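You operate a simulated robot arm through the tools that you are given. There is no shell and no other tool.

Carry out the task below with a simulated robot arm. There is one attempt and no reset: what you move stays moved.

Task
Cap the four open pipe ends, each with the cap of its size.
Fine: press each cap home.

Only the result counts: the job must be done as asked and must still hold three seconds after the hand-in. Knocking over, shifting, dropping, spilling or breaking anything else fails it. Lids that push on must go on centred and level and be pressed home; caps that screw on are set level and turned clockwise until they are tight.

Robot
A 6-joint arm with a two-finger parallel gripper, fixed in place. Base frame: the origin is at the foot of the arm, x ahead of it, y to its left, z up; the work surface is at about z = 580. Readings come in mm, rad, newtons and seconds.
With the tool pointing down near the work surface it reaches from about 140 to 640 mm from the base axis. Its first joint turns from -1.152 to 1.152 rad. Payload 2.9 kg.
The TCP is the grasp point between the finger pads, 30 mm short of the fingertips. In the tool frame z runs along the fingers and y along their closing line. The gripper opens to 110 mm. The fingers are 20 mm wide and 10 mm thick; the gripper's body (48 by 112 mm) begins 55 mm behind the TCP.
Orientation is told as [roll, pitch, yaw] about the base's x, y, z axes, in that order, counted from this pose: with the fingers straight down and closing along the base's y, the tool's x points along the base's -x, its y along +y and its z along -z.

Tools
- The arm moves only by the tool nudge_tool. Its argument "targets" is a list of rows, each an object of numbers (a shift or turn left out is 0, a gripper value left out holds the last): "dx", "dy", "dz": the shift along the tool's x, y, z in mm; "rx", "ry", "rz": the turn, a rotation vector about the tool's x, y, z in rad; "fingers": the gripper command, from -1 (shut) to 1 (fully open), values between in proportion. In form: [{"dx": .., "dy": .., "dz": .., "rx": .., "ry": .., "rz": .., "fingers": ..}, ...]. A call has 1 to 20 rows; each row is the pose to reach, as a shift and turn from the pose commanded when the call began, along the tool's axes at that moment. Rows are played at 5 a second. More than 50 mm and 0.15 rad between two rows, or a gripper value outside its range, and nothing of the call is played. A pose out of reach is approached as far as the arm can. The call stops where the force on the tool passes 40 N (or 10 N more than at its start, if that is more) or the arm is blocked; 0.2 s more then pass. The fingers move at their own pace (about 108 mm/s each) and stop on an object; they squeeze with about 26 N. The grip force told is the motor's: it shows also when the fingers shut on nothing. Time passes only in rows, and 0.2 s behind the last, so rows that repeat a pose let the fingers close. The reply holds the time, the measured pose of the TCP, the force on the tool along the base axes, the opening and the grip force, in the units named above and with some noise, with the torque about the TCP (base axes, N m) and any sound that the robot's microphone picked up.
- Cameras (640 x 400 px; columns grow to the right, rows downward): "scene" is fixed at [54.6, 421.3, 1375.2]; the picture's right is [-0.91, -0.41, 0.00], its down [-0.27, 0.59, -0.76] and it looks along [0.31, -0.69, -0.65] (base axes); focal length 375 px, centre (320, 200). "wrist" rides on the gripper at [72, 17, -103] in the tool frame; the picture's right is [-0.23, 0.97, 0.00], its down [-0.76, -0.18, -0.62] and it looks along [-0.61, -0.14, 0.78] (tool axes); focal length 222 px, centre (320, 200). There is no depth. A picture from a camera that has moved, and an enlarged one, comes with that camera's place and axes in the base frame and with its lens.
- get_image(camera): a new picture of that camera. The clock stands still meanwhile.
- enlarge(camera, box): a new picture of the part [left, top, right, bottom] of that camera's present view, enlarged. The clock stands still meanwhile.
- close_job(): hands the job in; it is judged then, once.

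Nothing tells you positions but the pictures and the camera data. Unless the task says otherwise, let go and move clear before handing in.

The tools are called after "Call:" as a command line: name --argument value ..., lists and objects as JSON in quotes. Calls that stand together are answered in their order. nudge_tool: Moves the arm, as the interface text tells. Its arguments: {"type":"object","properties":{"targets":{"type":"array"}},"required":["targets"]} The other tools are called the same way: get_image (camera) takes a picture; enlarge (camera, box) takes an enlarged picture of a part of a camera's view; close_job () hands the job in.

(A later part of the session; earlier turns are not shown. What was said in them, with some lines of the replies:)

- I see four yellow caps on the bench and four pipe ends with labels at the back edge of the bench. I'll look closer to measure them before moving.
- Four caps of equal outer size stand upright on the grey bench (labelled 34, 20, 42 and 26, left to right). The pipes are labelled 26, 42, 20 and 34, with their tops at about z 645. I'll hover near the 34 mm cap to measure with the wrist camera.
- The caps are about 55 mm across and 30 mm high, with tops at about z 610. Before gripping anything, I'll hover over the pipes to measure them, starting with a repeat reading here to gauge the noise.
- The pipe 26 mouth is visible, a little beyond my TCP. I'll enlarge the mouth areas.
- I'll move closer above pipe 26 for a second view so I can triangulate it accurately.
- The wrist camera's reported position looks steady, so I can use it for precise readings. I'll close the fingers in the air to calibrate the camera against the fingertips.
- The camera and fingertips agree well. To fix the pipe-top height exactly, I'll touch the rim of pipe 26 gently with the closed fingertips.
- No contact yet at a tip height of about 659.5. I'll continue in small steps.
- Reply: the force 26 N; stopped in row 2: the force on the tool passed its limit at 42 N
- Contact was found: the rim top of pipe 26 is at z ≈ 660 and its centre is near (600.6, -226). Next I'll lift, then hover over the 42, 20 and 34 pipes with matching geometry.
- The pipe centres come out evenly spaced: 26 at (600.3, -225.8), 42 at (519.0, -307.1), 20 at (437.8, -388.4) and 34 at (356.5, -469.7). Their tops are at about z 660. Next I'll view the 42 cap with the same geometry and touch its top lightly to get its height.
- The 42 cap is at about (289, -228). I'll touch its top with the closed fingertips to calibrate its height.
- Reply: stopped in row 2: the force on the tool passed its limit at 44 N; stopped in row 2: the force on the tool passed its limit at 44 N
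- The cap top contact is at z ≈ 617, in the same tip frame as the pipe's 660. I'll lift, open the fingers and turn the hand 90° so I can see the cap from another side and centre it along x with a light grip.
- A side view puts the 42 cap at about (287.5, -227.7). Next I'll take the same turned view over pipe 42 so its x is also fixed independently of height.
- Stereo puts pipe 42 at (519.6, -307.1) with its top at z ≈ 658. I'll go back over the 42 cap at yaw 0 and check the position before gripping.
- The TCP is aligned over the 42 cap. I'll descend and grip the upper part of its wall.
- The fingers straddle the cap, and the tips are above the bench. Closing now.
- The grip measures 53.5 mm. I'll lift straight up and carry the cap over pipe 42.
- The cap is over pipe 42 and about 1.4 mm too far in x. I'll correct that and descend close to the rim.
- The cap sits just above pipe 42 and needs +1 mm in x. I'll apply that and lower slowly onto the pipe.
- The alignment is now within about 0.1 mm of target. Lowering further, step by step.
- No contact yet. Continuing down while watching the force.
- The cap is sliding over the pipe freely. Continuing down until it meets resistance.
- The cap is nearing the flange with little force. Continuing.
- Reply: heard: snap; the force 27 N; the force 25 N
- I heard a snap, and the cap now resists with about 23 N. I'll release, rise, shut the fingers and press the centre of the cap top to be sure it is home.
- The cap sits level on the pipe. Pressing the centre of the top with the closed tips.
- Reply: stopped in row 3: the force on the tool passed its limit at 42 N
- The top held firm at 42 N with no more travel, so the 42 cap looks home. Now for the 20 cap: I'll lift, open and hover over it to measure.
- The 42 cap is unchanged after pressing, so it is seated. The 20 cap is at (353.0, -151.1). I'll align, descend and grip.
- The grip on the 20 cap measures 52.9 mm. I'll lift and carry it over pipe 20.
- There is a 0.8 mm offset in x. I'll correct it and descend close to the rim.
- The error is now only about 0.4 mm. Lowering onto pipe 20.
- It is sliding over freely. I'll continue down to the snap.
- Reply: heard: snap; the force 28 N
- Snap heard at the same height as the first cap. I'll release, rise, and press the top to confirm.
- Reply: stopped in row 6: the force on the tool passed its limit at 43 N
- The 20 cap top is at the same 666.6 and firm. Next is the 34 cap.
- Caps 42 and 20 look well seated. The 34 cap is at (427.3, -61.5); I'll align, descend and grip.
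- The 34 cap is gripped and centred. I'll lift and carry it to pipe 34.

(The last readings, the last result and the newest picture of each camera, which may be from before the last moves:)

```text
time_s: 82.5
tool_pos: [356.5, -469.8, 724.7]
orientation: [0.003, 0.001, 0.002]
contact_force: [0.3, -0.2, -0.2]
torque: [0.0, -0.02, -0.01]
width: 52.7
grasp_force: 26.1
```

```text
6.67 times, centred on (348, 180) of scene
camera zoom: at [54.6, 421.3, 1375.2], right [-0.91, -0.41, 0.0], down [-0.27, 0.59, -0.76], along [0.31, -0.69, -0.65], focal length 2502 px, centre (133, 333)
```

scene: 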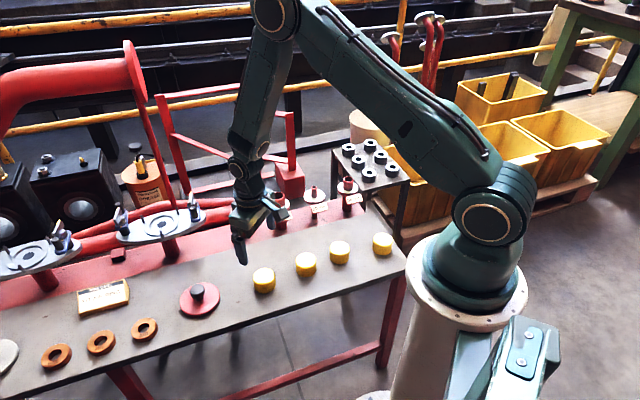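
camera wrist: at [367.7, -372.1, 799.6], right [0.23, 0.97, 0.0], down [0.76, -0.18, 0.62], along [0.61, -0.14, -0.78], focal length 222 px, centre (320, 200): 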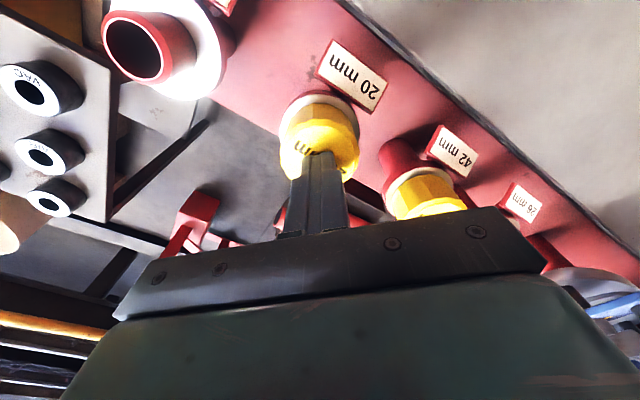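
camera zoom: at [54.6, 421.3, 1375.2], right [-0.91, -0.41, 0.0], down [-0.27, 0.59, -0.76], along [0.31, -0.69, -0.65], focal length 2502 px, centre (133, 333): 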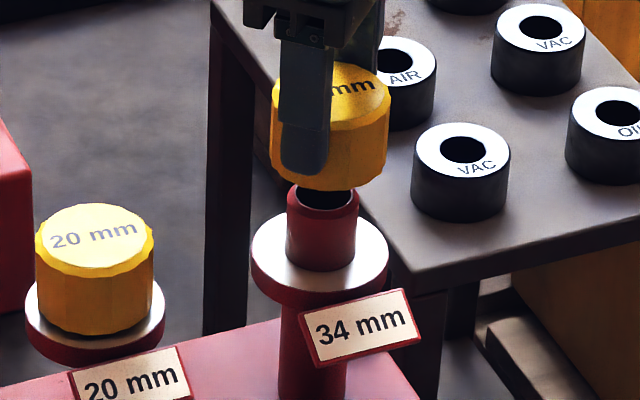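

I'll correct by 1 mm in x and y and descend close to the rim.

Call:
nudge_tool --targets '[{"dx": -0.8, "dy": 0.9, "dz": 5}, {"dx": -0.8, "dy": 0.9, "dz": 12}, {"dx": -0.8, "dy": 0.9, "dz": 20}, {"dx": -0.8, "dy": 0.9, "dz": 25}, {"dx": -0.8, "dy": 0.9, "dz": 25}]'

Call:
enlarge --camera "wrist" --box '[200, 60, 440, 210]'

Call:
enlarge --camera "scene" --box '[300, 150, 396, 210]'

```text
time_s: 83.7
tool_pos: [358.2, -470.5, 700.0]
orientation: [0.002, 0.004, 0.002]
contact_force: [-0.2, -0.7, -0.6]
torque: [-0.03, 0.01, -0.02]
width: 52.8
grasp_force: 25.8
```

```text
2.67 times, centred on (320, 135) of wrist
camera zoom: at [286.3, -453.1, 802.7], right [0.23, 0.97, 0.0], down [0.76, -0.18, 0.62], along [0.61, -0.14, -0.78], focal length 592 px, centre (320, 373)
```

zoom: 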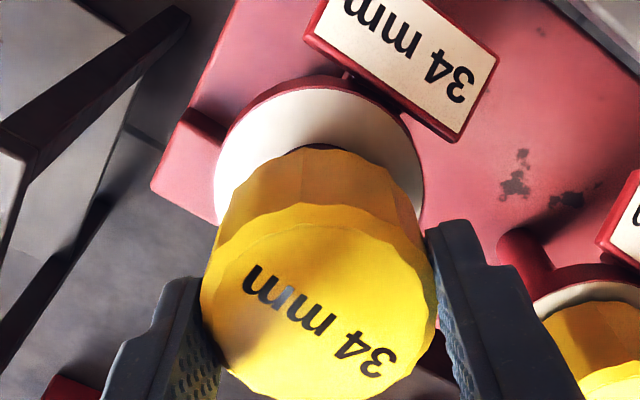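

```text
6.67 times, centred on (348, 180) of scene
camera zoom: at [54.6, 421.3, 1375.2], right [-0.91, -0.41, 0.0], down [-0.27, 0.59, -0.76], along [0.31, -0.69, -0.65], focal length 2502 px, centre (133, 333)
```

zoom: 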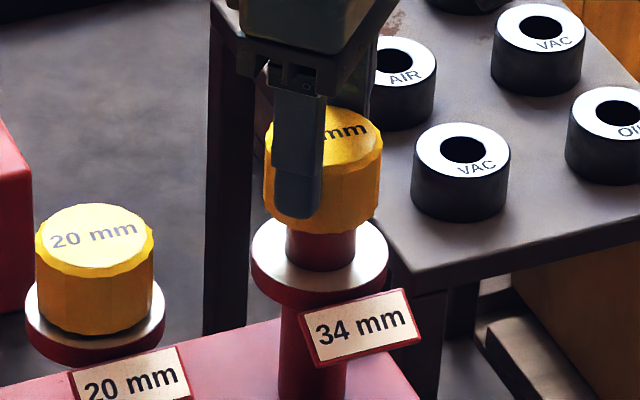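

Call:
nudge_tool --targets '[{"dx": 0.8, "dy": 0.2}, {"dx": 0.8, "dy": 0.2}, {"dx": 0.8, "dy": 0.2}]'

Call:
enlarge --camera "wrist" --box '[200, 60, 440, 210]'

```text
time_s: 84.5
tool_pos: [357.2, -469.8, 699.8]
orientation: [0.001, 0.001, 0.003]
contact_force: [-1.0, -0.8, -1.4]
torque: [-0.02, 0.01, 0.02]
width: 52.9
grasp_force: 25.6
```

```text
2.67 times, centred on (320, 135) of wrist
camera zoom: at [285.5, -452.7, 802.7], right [0.23, 0.97, 0.0], down [0.76, -0.18, 0.62], along [0.61, -0.14, -0.78], focal length 592 px, centre (320, 373)
```

zoom: 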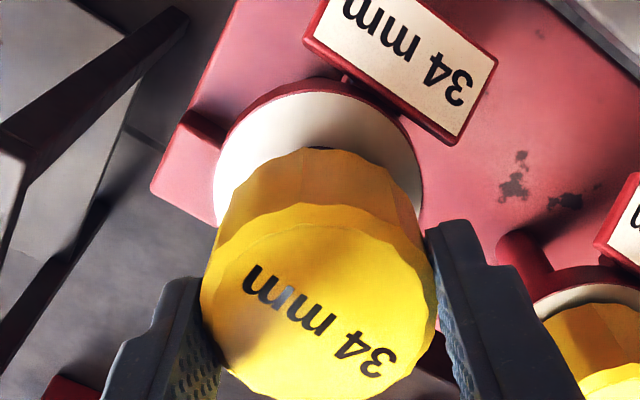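

Within 0.2 mm of target. Lowering onto pipe 34.

Call:
nudge_tool --targets '[{"dz": 1}, {"dz": 2}, {"dz": 3}, {"dz": 4}, {"dz": 5}, {"dz": 6}]'

Call:
nudge_tool --targets '[{"dz": 1}, {"dz": 2}, {"dz": 3}, {"dz": 4}, {"dz": 5}, {"dz": 6}]'

Call:
enlarge --camera "scene" --box '[300, 150, 396, 210]'

Call:
enlarge --camera "wrist" --box '[200, 60, 440, 210]'

```text
time_s: 85.8
tool_pos: [358.5, -471.3, 694.4]
orientation: [0.003, 0.001, 0.002]
contact_force: [-0.3, -0.4, -0.6]
torque: [-0.01, 0.05, 0.01]
width: 52.8
grasp_force: 26.4
```

```text
time_s: 87.2
tool_pos: [359.0, -469.6, 688.2]
orientation: [0.002, 0.0, 0.002]
contact_force: [0.0, 0.0, -0.3]
torque: [0.0, -0.01, 0.0]
width: 52.8
grasp_force: 25.6
```

```text
6.67 times, centred on (348, 180) of scene
camera zoom: at [54.6, 421.3, 1375.2], right [-0.91, -0.41, 0.0], down [-0.27, 0.59, -0.76], along [0.31, -0.69, -0.65], focal length 2502 px, centre (133, 333)
```

zoom: 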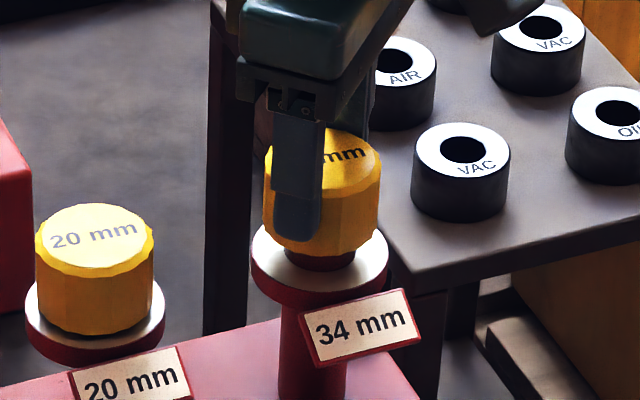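

```text
2.67 times, centred on (320, 135) of wrist
camera zoom: at [285.6, -452.0, 790.5], right [0.23, 0.97, 0.0], down [0.76, -0.18, 0.62], along [0.61, -0.14, -0.78], focal length 592 px, centre (320, 373)
```

zoom: 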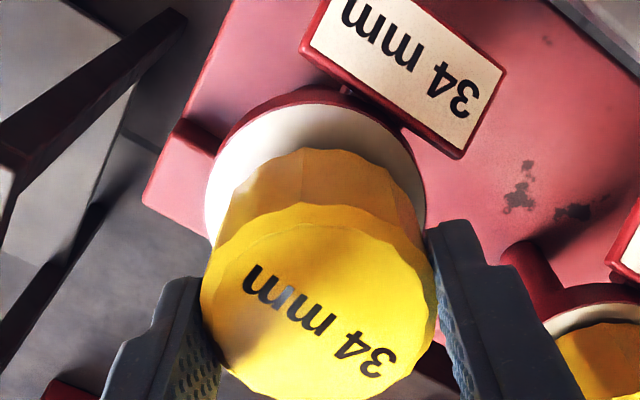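

Still free. I'll apply a small y correction and continue down toward the snap.

Call:
nudge_tool --targets '[{"dy": -0.5, "dz": 1}, {"dy": -0.5, "dz": 2}, {"dy": -0.5, "dz": 3}, {"dy": -0.5, "dz": 4}, {"dy": -0.5, "dz": 5}, {"dy": -0.5, "dz": 6}, {"dy": -0.5, "dz": 7}, {"dy": -0.5, "dz": 8}, {"dy": -0.5, "dz": 9}]'

Call:
enlarge --camera "wrist" --box '[200, 60, 440, 210]'

Call:
nudge_tool --targets '[{"dz": 1}, {"dz": 2}, {"dz": 3}]'

Call:
nudge_tool --targets '[{"dz": 1}, {"dz": 2}]'

Call:
enlarge --camera "wrist" --box '[200, 60, 440, 210]'

```text
time_s: 89.2
tool_pos: [357.5, -470.0, 678.4]
orientation: [0.002, 0.0, 0.002]
contact_force: [0.3, -0.6, -0.1]
torque: [0.0, 0.01, -0.02]
width: 52.5
grasp_force: 25.5
```

```text
2.67 times, centred on (320, 135) of wrist
camera zoom: at [285.2, -452.8, 781.3], right [0.23, 0.97, 0.0], down [0.76, -0.18, 0.62], along [0.61, -0.14, -0.78], focal length 592 px, centre (320, 373)
```

zoom: 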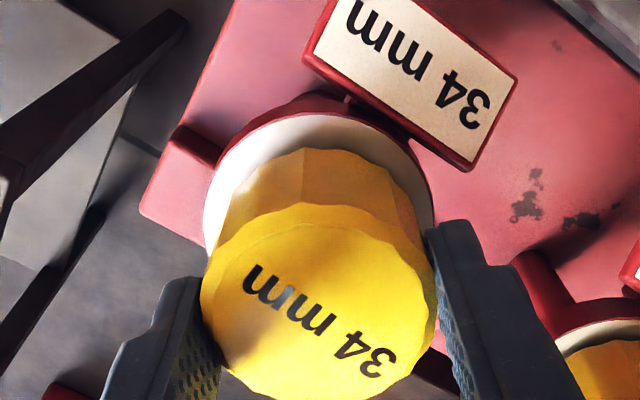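

```text
time_s: 90.0
tool_pos: [358.9, -468.8, 677.1]
orientation: [0.0, 0.002, 0.001]
contact_force: [0.2, 0.1, -1.6]
torque: [0.03, 0.0, -0.04]
width: 52.9
grasp_force: 25.4
```

```text
time_s: 90.7
tool_pos: [358.0, -470.2, 673.4]
orientation: [0.0, 0.0, 0.001]
contact_force: [-0.5, 0.8, 1.1]
torque: [-0.01, -0.01, -0.01]
width: 52.7
grasp_force: 25.7
```

```text
2.67 times, centred on (320, 135) of wrist
camera zoom: at [285.6, -452.4, 776.5], right [0.23, 0.97, 0.0], down [0.76, -0.18, 0.62], along [0.61, -0.14, -0.78], focal length 592 px, centre (320, 373)
```

zoom: 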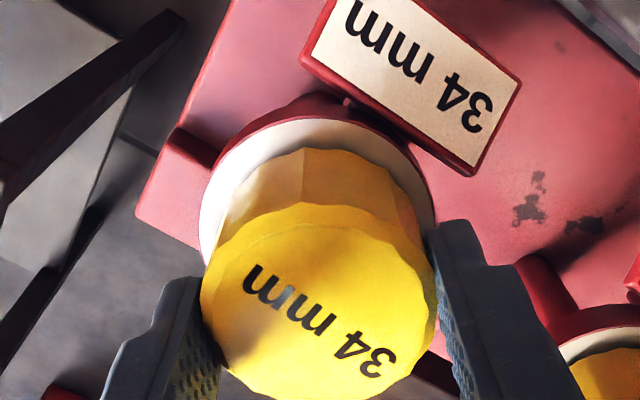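

Call:
nudge_tool --targets '[{"dz": 1}, {"dz": 2}]'

Call:
enlarge --camera "wrist" --box '[200, 60, 440, 210]'

```text
time_s: 91.2
tool_pos: [357.6, -470.7, 673.1]
orientation: [0.0, 0.002, 0.0]
contact_force: [-10.9, 5.5, 23.3]
torque: [0.06, 0.22, 0.13]
width: 52.8
grasp_force: 25.6
heard: snap
```

```text
2.67 times, centred on (320, 135) of wrist
camera zoom: at [285.1, -452.8, 776.4], right [0.23, 0.97, 0.0], down [0.76, -0.18, 0.62], along [0.6, -0.14, -0.78], focal length 592 px, centre (320, 373)
```

zoom: 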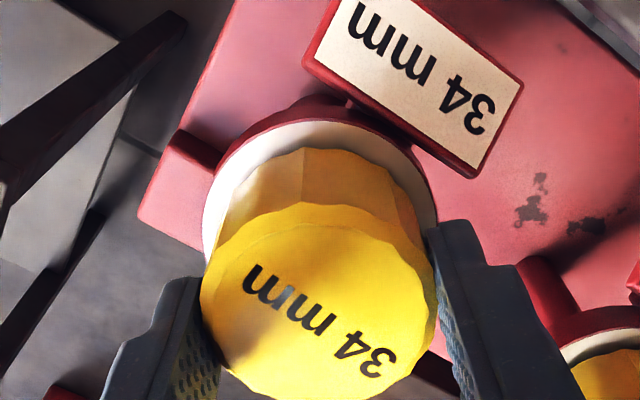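

The 34 cap snapped. I'll release, rise, and press the top to confirm.

Call:
nudge_tool --targets '[{"dz": -1.5}, {"dz": -1.5, "fingers": 0.4}, {"dz": -1.5, "fingers": 0.4}, {"dz": -1.5, "fingers": 0.4}]'

Call:
nudge_tool --targets '[{"dz": -10}, {"dz": -25}, {"dz": -45}, {"dz": -58}, {"dz": -58, "fingers": -1}, {"dz": -58, "fingers": -1}, {"dz": -58, "fingers": -1}, {"dz": -45}, {"dz": -30}, {"dz": -26}]'

Call:
nudge_tool --targets '[{"dz": 1}, {"dz": 2}, {"dz": 3}, {"dz": 4}, {"dz": 5}, {"dz": 6}]'

Call:
get_image --camera "wrist"

```text
time_s: 92.2
tool_pos: [357.9, -470.1, 672.6]
orientation: [0.004, 0.001, 0.001]
contact_force: [-0.7, -0.2, -0.5]
torque: [-0.03, -0.03, -0.01]
width: 77.0
grasp_force: 0.1
```

```text
time_s: 94.5
tool_pos: [358.4, -470.1, 698.4]
orientation: [0.002, 0.002, 0.003]
contact_force: [-0.3, -0.1, -0.5]
torque: [-0.01, 0.0, 0.0]
width: 0.0
grasp_force: 26.1
```

```text
time_s: 95.9
tool_pos: [357.3, -469.8, 696.6]
orientation: [0.003, 0.004, 0.001]
contact_force: [-3.5, 4.3, 10.4]
torque: [0.16, 0.1, 0.01]
width: 0.0
grasp_force: 25.9
stopped in row 6: the force on the tool passed its limit at 42 N (the readings are from after the stop); the commanded pose is now the measured one
```

```text
taken
camera wrist: at [285.5, -453.3, 799.6], right [0.23, 0.97, 0.0], down [0.76, -0.18, 0.62], along [0.6, -0.14, -0.78], focal length 222 px, centre (320, 200)
```

wrist: 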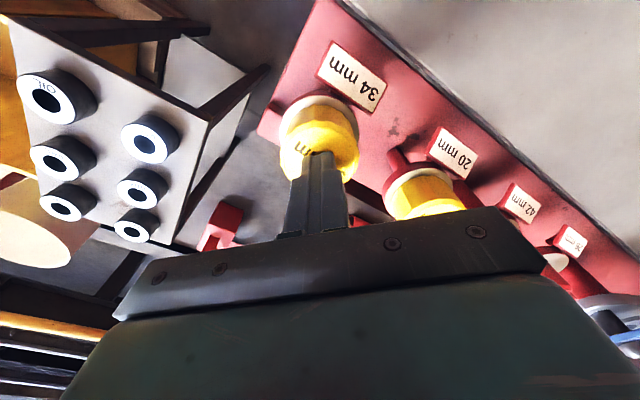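

The 34 cap is firm at the same height as the others. Now the last one, the 26 cap; I'll hover to measure it.

Call:
nudge_tool --targets '[{"dz": -15}, {"dz": -40, "fingers": 1}, {"dx": 25, "dy": 25, "dz": -40, "fingers": 1}, {"dx": 57, "dy": 57, "dz": -40}, {"dx": 88, "dy": 88, "dz": -40}, {"dx": 119, "dy": 119, "dz": -40}, {"dx": 148, "dy": 148, "dz": -40}, {"dx": 168, "dy": 167, "dz": -30}, {"dx": 168, "dy": 167, "dz": -5}, {"dx": 168, "dy": 167, "dz": 10, "rx": 0.002, "ry": -0.002}, {"dx": 168, "dy": 167, "dz": 10, "rx": 0.002, "ry": -0.002}, {"dx": 168, "dy": 167, "dz": 10, "rx": 0.002, "ry": -0.002}]'

Call:
enlarge --camera "wrist" --box '[256, 80, 384, 160]'

Call:
get_image --camera "scene"

```text
time_s: 98.5
tool_pos: [189.3, -303.4, 687.5]
orientation: [-0.001, 0.001, 0.001]
contact_force: [-0.1, 0.2, 0.0]
torque: [-0.01, 0.0, 0.02]
width: 110.0
grasp_force: 0.1
```

```text
5.00 times, centred on (320, 120) of wrist
camera zoom: at [117.1, -287.0, 789.6], right [0.23, 0.97, 0.0], down [0.76, -0.18, 0.62], along [0.61, -0.14, -0.78], focal length 1111 px, centre (320, 600)
```

zoom: 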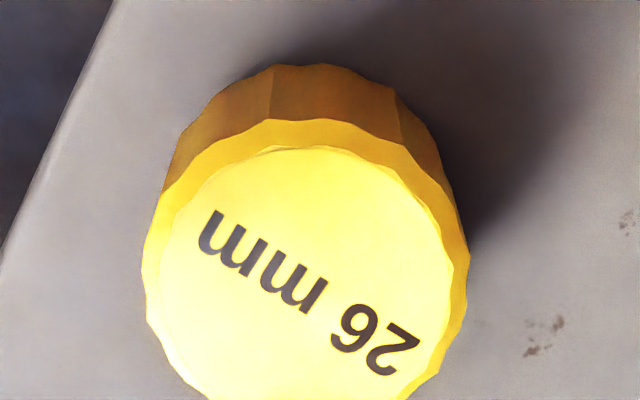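

```text
taken
```

scene: 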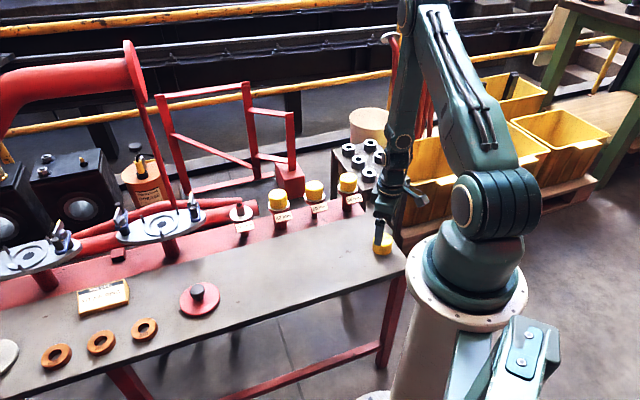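

The 26 cap is at (189.5, -306.6). I'll align, descend and grip.

Call:
nudge_tool --targets '[{"dx": -0.4, "dy": -2.6, "dz": 12}, {"dx": -0.4, "dy": -2.6, "dz": 32}, {"dx": -0.4, "dy": -2.6, "dz": 50}, {"dx": -0.4, "dy": -2.6, "dz": 59}, {"dx": -0.4, "dy": -2.6, "dz": 62.4}, {"dx": -0.4, "dy": -2.6, "dz": 62.4}]'

Call:
enlarge --camera "wrist" --box '[200, 80, 440, 230]'

Call:
nudge_tool --targets '[{"fingers": -1}, {"fingers": -1}, {"fingers": -1}, {"fingers": -1}]'

Call:
enlarge --camera "wrist" --box '[200, 80, 440, 230]'

```text
time_s: 99.9
tool_pos: [189.2, -305.7, 624.0]
orientation: [0.001, 0.0, 0.0]
contact_force: [-0.2, 0.9, 0.5]
torque: [-0.02, -0.01, 0.02]
width: 109.9
grasp_force: 0.0
```

```text
2.67 times, centred on (320, 155) of wrist
camera zoom: at [117.2, -288.9, 727.0], right [0.23, 0.97, 0.0], down [0.76, -0.18, 0.62], along [0.61, -0.14, -0.78], focal length 592 px, centre (320, 320)
```

zoom: 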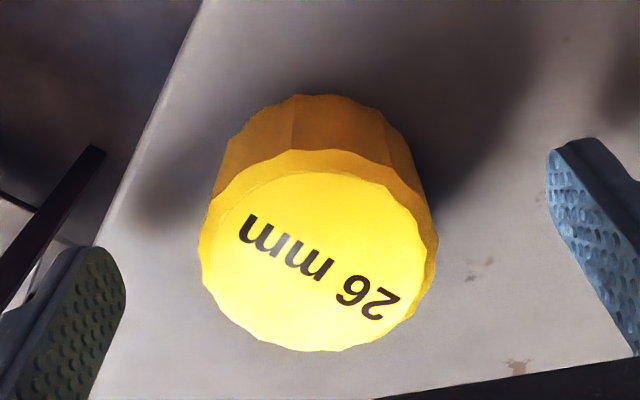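

```text
time_s: 100.9
tool_pos: [189.3, -305.2, 624.9]
orientation: [-0.001, 0.0, 0.002]
contact_force: [-1.2, 0.2, -1.0]
torque: [-0.01, 0.01, -0.02]
width: 52.9
grasp_force: 25.8
```

```text
2.67 times, centred on (320, 155) of wrist
camera zoom: at [117.1, -288.8, 727.1], right [0.23, 0.97, 0.0], down [0.76, -0.18, 0.62], along [0.61, -0.14, -0.78], focal length 592 px, centre (320, 320)
```

zoom: 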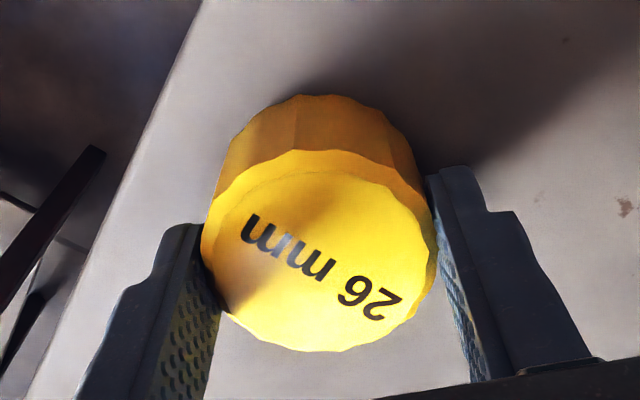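

The 26 cap is gripped. I'll lift and carry it to pipe 26.

Call:
nudge_tool --targets '[{"dz": -10}, {"dz": -30}, {"dz": -60}, {"dz": -90}, {"dz": -116}, {"dx": -24, "dy": 5, "dz": -116}, {"dx": -62, "dy": 12, "dz": -116}, {"dx": -106, "dy": 21, "dz": -116}, {"dx": -150, "dy": 29, "dz": -116}, {"dx": -194, "dy": 38, "dz": -116}, {"dx": -238, "dy": 46, "dz": -116}, {"dx": -282, "dy": 55, "dz": -116}, {"dx": -326, "dy": 63, "dz": -116}, {"dx": -366, "dy": 71, "dz": -116}, {"dx": -396, "dy": 77, "dz": -116}, {"dx": -411.6, "dy": 79.8, "dz": -116}, {"dx": -411.6, "dy": 79.8, "dz": -108}, {"dx": -411.6, "dy": 79.8, "dz": -100}, {"dx": -411.6, "dy": 79.8, "dz": -100}]'

Call:
enlarge --camera "wrist" --box '[200, 60, 440, 210]'

Call:
enlarge --camera "scene" --box '[192, 170, 288, 230]'

```text
time_s: 104.9
tool_pos: [604.1, -225.6, 723.5]
orientation: [0.001, 0.001, 0.001]
contact_force: [0.6, 0.0, -1.0]
torque: [0.01, -0.04, 0.0]
width: 52.8
grasp_force: 25.7
```

```text
2.67 times, centred on (320, 135) of wrist
camera zoom: at [530.0, -209.4, 826.9], right [0.23, 0.97, 0.0], down [0.76, -0.18, 0.62], along [0.61, -0.14, -0.78], focal length 592 px, centre (320, 373)
```

zoom: 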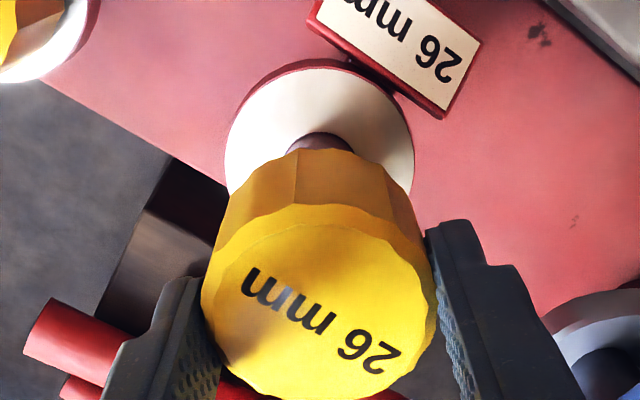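

```text
6.67 times, centred on (240, 200) of scene
camera zoom: at [54.6, 421.3, 1375.2], right [-0.91, -0.41, 0.0], down [-0.27, 0.59, -0.76], along [0.31, -0.69, -0.65], focal length 2502 px, centre (853, 200)
```

zoom: 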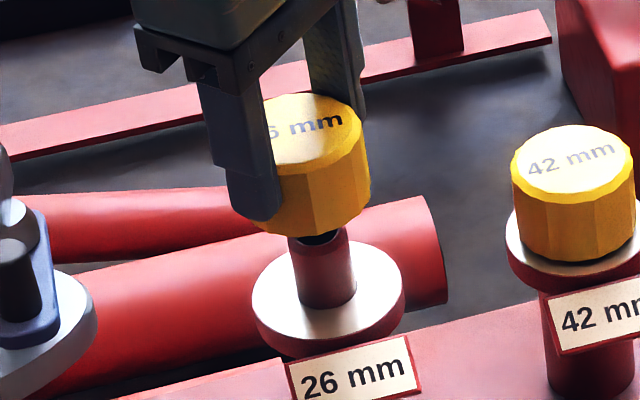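

I'll correct by 1.3 mm in x and 0.4 mm in y and descend close to the rim.

Call:
nudge_tool --targets '[{"dx": 1.2, "dy": 0.4, "dz": 5}, {"dx": 1.2, "dy": 0.4, "dz": 12}, {"dx": 1.2, "dy": 0.4, "dz": 20}, {"dx": 1.2, "dy": 0.4, "dz": 24}, {"dx": 1.2, "dy": 0.4, "dz": 24}]'

Call:
enlarge --camera "wrist" --box '[200, 60, 440, 210]'

Call:
enlarge --camera "scene" --box '[192, 170, 288, 230]'

```text
time_s: 106.1
tool_pos: [601.5, -225.8, 699.2]
orientation: [0.001, 0.0, 0.001]
contact_force: [0.1, -0.7, 0.5]
torque: [0.01, 0.02, 0.0]
width: 52.9
grasp_force: 26.5
```

```text
2.67 times, centred on (320, 135) of wrist
camera zoom: at [528.7, -208.6, 802.8], right [0.23, 0.97, 0.0], down [0.76, -0.18, 0.62], along [0.61, -0.14, -0.78], focal length 592 px, centre (320, 373)
```

zoom: 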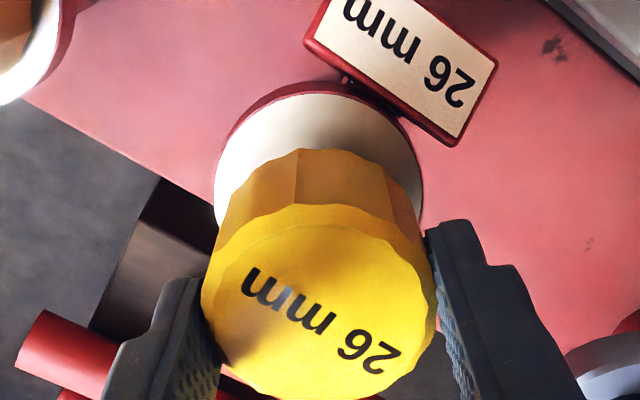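

```text
6.67 times, centred on (240, 200) of scene
camera zoom: at [54.6, 421.3, 1375.2], right [-0.91, -0.41, 0.0], down [-0.27, 0.59, -0.76], along [0.31, -0.69, -0.65], focal length 2502 px, centre (853, 200)
```

zoom: 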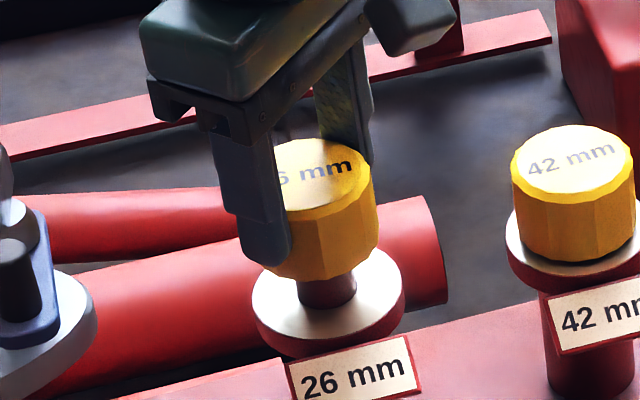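

Aligned within 0.4 mm. Lowering onto pipe 26.

Call:
nudge_tool --targets '[{"dy": -0.2, "dz": 1}, {"dy": -0.2, "dz": 2}, {"dy": -0.2, "dz": 3}, {"dy": -0.2, "dz": 4}, {"dy": -0.2, "dz": 5}, {"dy": -0.2, "dz": 6}]'

Call:
enlarge --camera "wrist" --box '[200, 60, 440, 210]'

Call:
nudge_tool --targets '[{"dz": 1}, {"dz": 2}, {"dz": 3}, {"dz": 4}, {"dz": 5}, {"dz": 6}]'

Call:
enlarge --camera "scene" --box '[192, 170, 288, 230]'

Call:
enlarge --camera "wrist" --box '[200, 60, 440, 210]'

```text
time_s: 107.5
tool_pos: [601.1, -225.9, 694.0]
orientation: [-0.001, 0.0, 0.001]
contact_force: [-1.0, -0.6, -0.4]
torque: [-0.05, 0.0, 0.01]
width: 52.8
grasp_force: 26.2
```

```text
2.67 times, centred on (320, 135) of wrist
camera zoom: at [528.0, -208.4, 796.4], right [0.23, 0.97, 0.0], down [0.76, -0.18, 0.62], along [0.61, -0.14, -0.78], focal length 592 px, centre (320, 373)
```

zoom: 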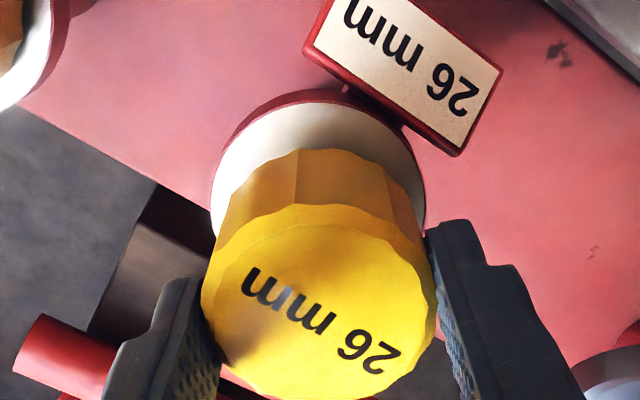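

```text
time_s: 108.9
tool_pos: [601.5, -225.7, 688.3]
orientation: [0.001, 0.0, 0.001]
contact_force: [-0.5, 0.4, -0.3]
torque: [0.01, 0.02, 0.01]
width: 52.8
grasp_force: 26.0
```

```text
6.67 times, centred on (240, 200) of scene
camera zoom: at [54.6, 421.3, 1375.2], right [-0.91, -0.41, 0.0], down [-0.27, 0.59, -0.76], along [0.31, -0.69, -0.65], focal length 2502 px, centre (853, 200)
```

zoom: 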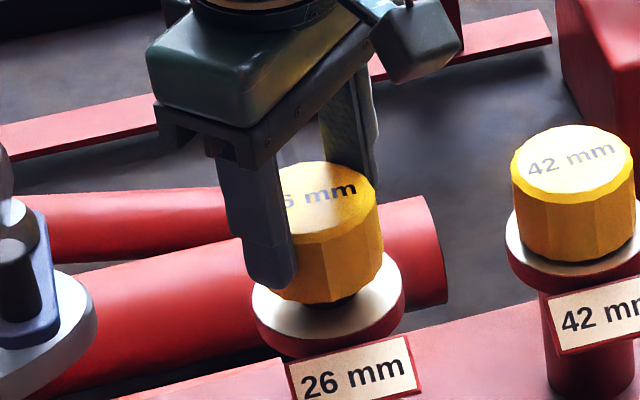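

```text
2.67 times, centred on (320, 135) of wrist
camera zoom: at [528.1, -208.3, 790.4], right [0.23, 0.97, 0.0], down [0.76, -0.18, 0.62], along [0.61, -0.14, -0.78], focal length 592 px, centre (320, 373)
```

zoom: 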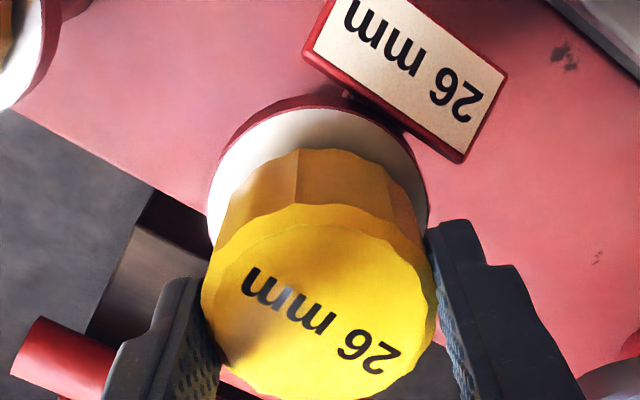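

Sliding on freely. I'll apply a small correction and continue to the snap.

Call:
nudge_tool --targets '[{"dx": -0.4, "dy": -0.5, "dz": 1}, {"dx": -0.4, "dy": -0.5, "dz": 2}, {"dx": -0.4, "dy": -0.5, "dz": 3}, {"dx": -0.4, "dy": -0.5, "dz": 4}, {"dx": -0.4, "dy": -0.5, "dz": 5}, {"dx": -0.4, "dy": -0.5, "dz": 6}, {"dx": -0.4, "dy": -0.5, "dz": 7}, {"dx": -0.4, "dy": -0.5, "dz": 8}, {"dx": -0.4, "dy": -0.5, "dz": 9}]'

Call:
enlarge --camera "wrist" --box '[200, 60, 440, 210]'

Call:
nudge_tool --targets '[{"dz": 1}, {"dz": 2}, {"dz": 3}]'

Call:
nudge_tool --targets '[{"dz": 1}, {"dz": 2}]'

Call:
enlarge --camera "wrist" --box '[200, 60, 440, 210]'

```text
time_s: 110.9
tool_pos: [600.2, -226.4, 679.5]
orientation: [0.0, 0.001, 0.0]
contact_force: [-0.1, 0.1, -0.3]
torque: [0.01, -0.03, 0.01]
width: 52.8
grasp_force: 25.7
```

```text
2.67 times, centred on (320, 135) of wrist
camera zoom: at [527.9, -209.1, 781.8], right [0.23, 0.97, 0.0], down [0.76, -0.18, 0.62], along [0.61, -0.14, -0.78], focal length 592 px, centre (320, 373)
```

zoom: 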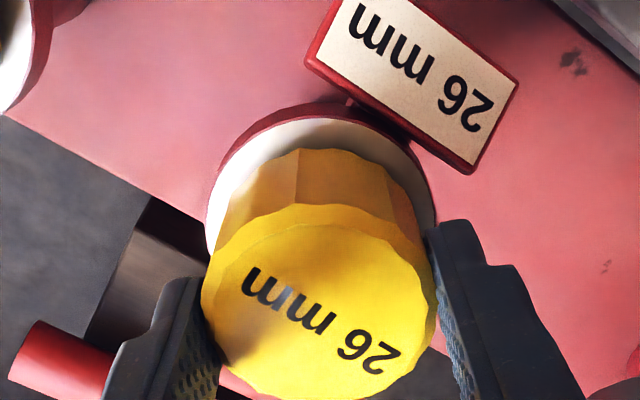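

```text
time_s: 111.7
tool_pos: [601.8, -226.9, 674.3]
orientation: [0.002, 0.0, 0.002]
contact_force: [0.4, 0.5, 0.1]
torque: [0.01, 0.0, 0.03]
width: 52.7
grasp_force: 26.2
```

```text
time_s: 112.3
tool_pos: [601.7, -227.1, 674.0]
orientation: [0.001, 0.0, 0.001]
contact_force: [-0.5, 0.0, -0.5]
torque: [0.02, 0.01, -0.01]
width: 53.2
grasp_force: 26.7
```

```text
2.67 times, centred on (320, 135) of wrist
camera zoom: at [528.6, -209.7, 777.3], right [0.23, 0.97, 0.0], down [0.76, -0.18, 0.62], along [0.61, -0.14, -0.78], focal length 592 px, centre (320, 373)
```

zoom: 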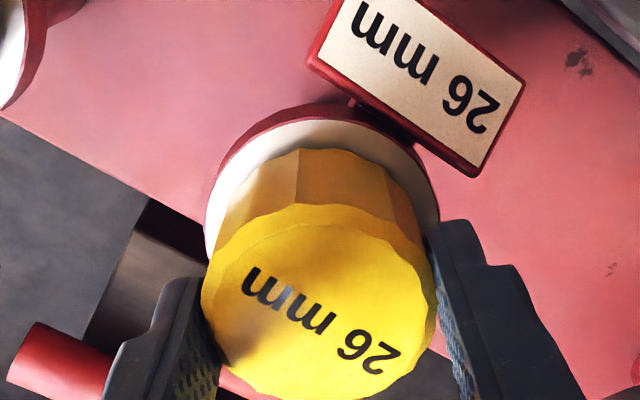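

Call:
nudge_tool --targets '[{"dy": 0.3, "dz": 1}, {"dy": 0.3, "dz": 2}]'

Call:
enlarge --camera "wrist" --box '[200, 60, 440, 210]'

```text
time_s: 112.9
tool_pos: [602.3, -226.0, 674.4]
orientation: [0.0, -0.001, 0.0]
contact_force: [-11.1, 4.2, 21.9]
torque: [0.1, 0.47, 0.06]
width: 52.8
grasp_force: 26.2
heard: snap
```

```text
2.67 times, centred on (320, 135) of wrist
camera zoom: at [528.3, -208.9, 777.1], right [0.23, 0.97, 0.0], down [0.76, -0.18, 0.62], along [0.61, -0.14, -0.78], focal length 592 px, centre (320, 373)
```

zoom: 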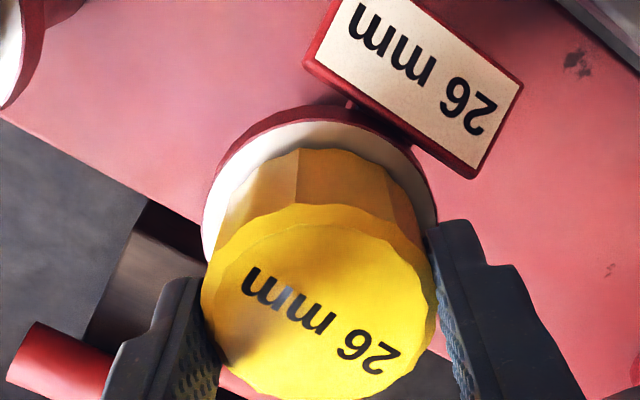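

The 26 cap snapped too. I'll release, rise, and press the top to confirm.

Call:
nudge_tool --targets '[{"dz": -1.5}, {"dz": -1.5, "fingers": 0.4}, {"dz": -1.5, "fingers": 0.4}, {"dz": -1.5, "fingers": 0.4}]'

Call:
nudge_tool --targets '[{"dz": -10}, {"dz": -25}, {"dz": -45}, {"dz": -58}, {"dz": -58, "fingers": -1}, {"dz": -58, "fingers": -1}, {"dz": -58, "fingers": -1}, {"dz": -45}, {"dz": -30}, {"dz": -26}]'

Call:
nudge_tool --targets '[{"dz": 1}, {"dz": 2}, {"dz": 3}, {"dz": 4}, {"dz": 5}, {"dz": 6}]'

Call:
get_image --camera "wrist"

```text
time_s: 113.9
tool_pos: [601.0, -225.6, 673.4]
orientation: [0.001, 0.0, 0.002]
contact_force: [-0.6, 0.4, -0.3]
torque: [0.0, 0.06, 0.02]
width: 76.8
grasp_force: 0.1
```

```text
time_s: 116.1
tool_pos: [601.1, -225.3, 698.6]
orientation: [-0.001, 0.001, 0.001]
contact_force: [0.3, -0.6, 0.1]
torque: [0.01, -0.05, -0.03]
width: 0.0
grasp_force: 26.3
```

```text
time_s: 117.5
tool_pos: [603.3, -226.7, 697.2]
orientation: [-0.001, 0.0, 0.001]
contact_force: [-13.5, 8.7, 33.3]
torque: [0.26, 0.44, -0.03]
width: 0.0
grasp_force: 25.7
```

```text
taken
camera wrist: at [528.4, -208.6, 799.0], right [0.23, 0.97, 0.0], down [0.76, -0.18, 0.62], along [0.61, -0.14, -0.78], focal length 222 px, centre (320, 200)
```

wrist: 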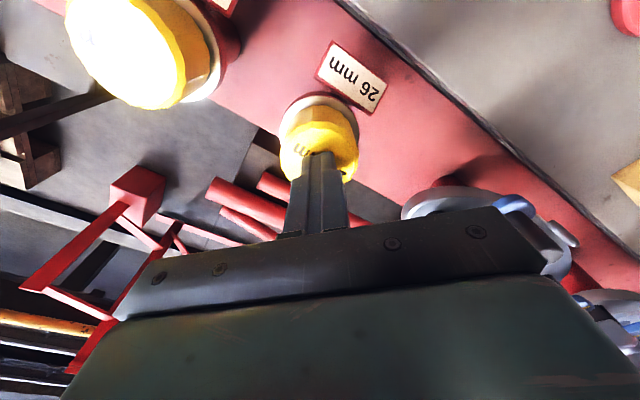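

All four caps are firm at the same height. I'll lift clear and back off, then inspect everything.

Call:
nudge_tool --targets '[{"dz": -10}, {"dz": -40}, {"dz": -80}, {"dx": 40, "dy": 10, "dz": -110}, {"dx": 80, "dy": 20, "dz": -140}, {"dx": 120, "dy": 40, "dz": -160}, {"dx": 160, "dy": 70, "dz": -180}, {"dx": 200, "dy": 100, "dz": -200}, {"dx": 200, "dy": 100, "dz": -200}]'

Call:
get_image --camera "scene"

Call:
enlarge --camera "scene" --box '[220, 160, 380, 260]'

Call:
get_image --camera "wrist"

```text
refused: row 4 steps farther than a row can; nothing moved
```

```text
taken
```

scene: 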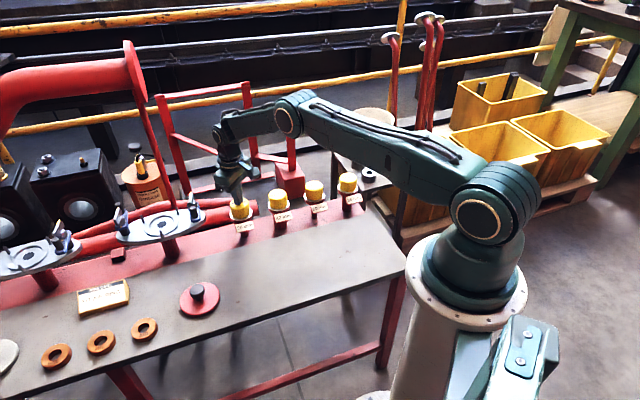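

```text
4.00 times, centred on (300, 210) of scene
camera zoom: at [53.7, 421.6, 1375.1], right [-0.91, -0.41, 0.0], down [-0.27, 0.59, -0.76], along [0.31, -0.69, -0.65], focal length 1501 px, centre (400, 160)
```

zoom: 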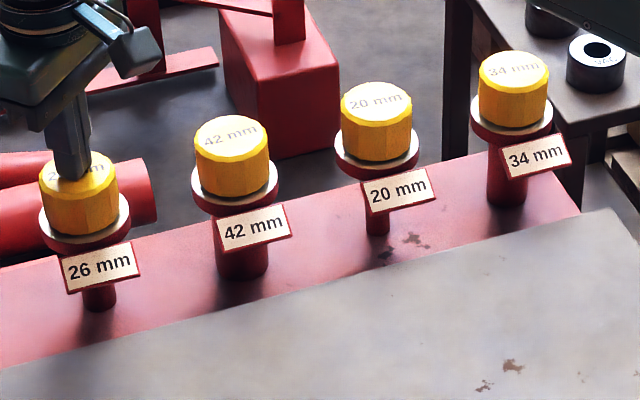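

```text
taken
camera wrist: at [528.4, -208.6, 799.0], right [0.23, 0.97, 0.0], down [0.76, -0.18, 0.62], along [0.61, -0.14, -0.78], focal length 222 px, centre (320, 200)
```

wrist: 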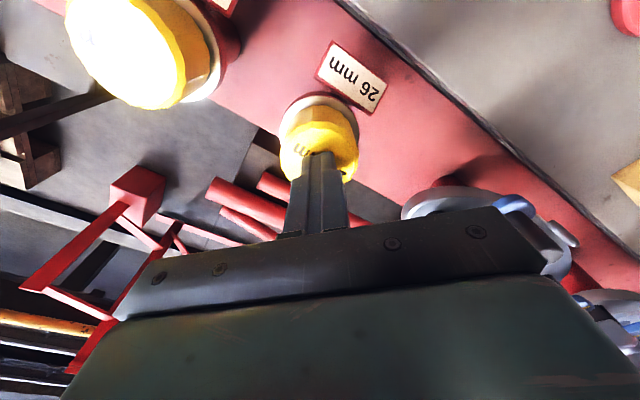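

That move was refused because one step was too large, so nothing moved. I'll repeat it with smaller steps.

Call:
nudge_tool --targets '[{"dz": -10}, {"dz": -40}, {"dz": -80}, {"dx": 30, "dy": 5, "dz": -100}, {"dx": 60, "dy": 15, "dz": -120}, {"dx": 95, "dy": 30, "dz": -140}, {"dx": 130, "dy": 45, "dz": -160}, {"dx": 165, "dy": 60, "dz": -180}, {"dx": 190, "dy": 75, "dz": -190}, {"dx": 190, "dy": 75, "dz": -190}, {"dx": 190, "dy": 75, "dz": -190}]'

Call:
get_image --camera "scene"

Call:
enlarge --camera "scene" --box '[220, 160, 380, 260]'

Call:
get_image --camera "wrist"

```text
time_s: 119.9
tool_pos: [409.4, -151.0, 884.3]
orientation: [-0.001, 0.0, 0.002]
contact_force: [-0.4, 0.7, 0.3]
torque: [-0.02, 0.01, 0.0]
width: 0.2
grasp_force: 26.0
```

```text
taken
```

scene: 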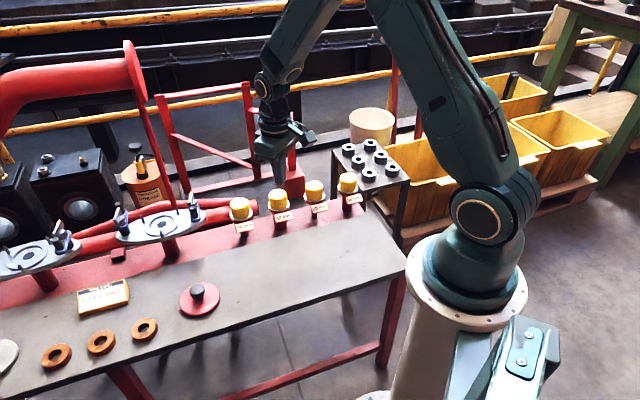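

```text
4.00 times, centred on (300, 210) of scene
camera zoom: at [54.5, 421.3, 1375.2], right [-0.91, -0.41, 0.0], down [-0.27, 0.59, -0.76], along [0.31, -0.69, -0.65], focal length 1501 px, centre (400, 160)
```

zoom: 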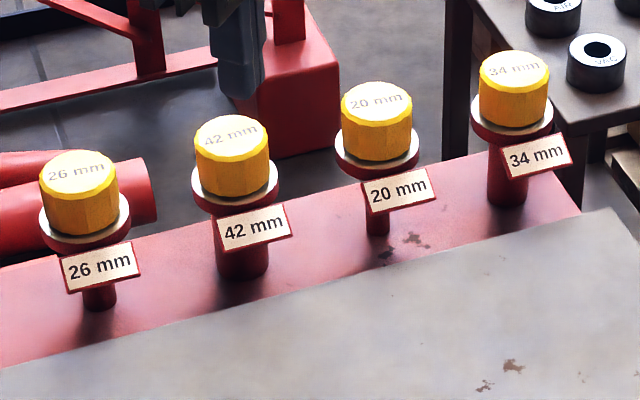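

```text
taken
camera wrist: at [336.4, -134.0, 987.6], right [0.23, 0.97, 0.0], down [0.76, -0.18, 0.62], along [0.61, -0.14, -0.78], focal length 222 px, centre (320, 200)
```

wrist: 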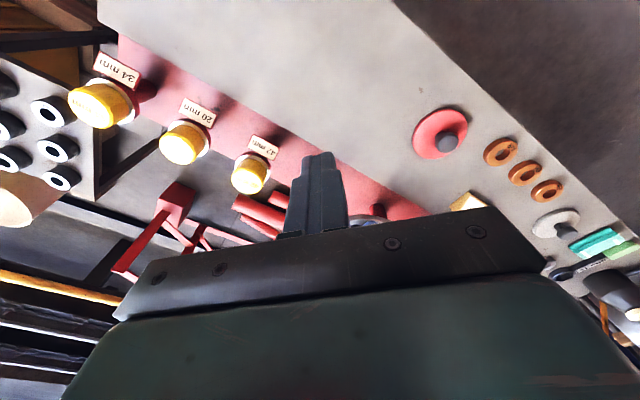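

All four caps sit level on their matching pipes, each one snapped on and held firm when pressed. Nothing else was disturbed and the arm is clear, so I'm handing in.

Call:
close_job

```text
The job is handed in.
```

All four pipe ends are capped, each with the cap of its size (20, 26, 34 and 42 mm), and the job is handed in. I don't have the judging result.

- **Pressed home:** each cap gave a snap as it went on. I then pressed each one on the centre of its top, with about 33 N on the 26 mm cap and just over 40 N on the others. None moved further, and all four tops ended at the same height, about z 666.
- **Level and clear:** in the last pictures the caps look level on their pipes. Nothing else on the bench was disturbed, and the arm is lifted clear with the gripper empty.
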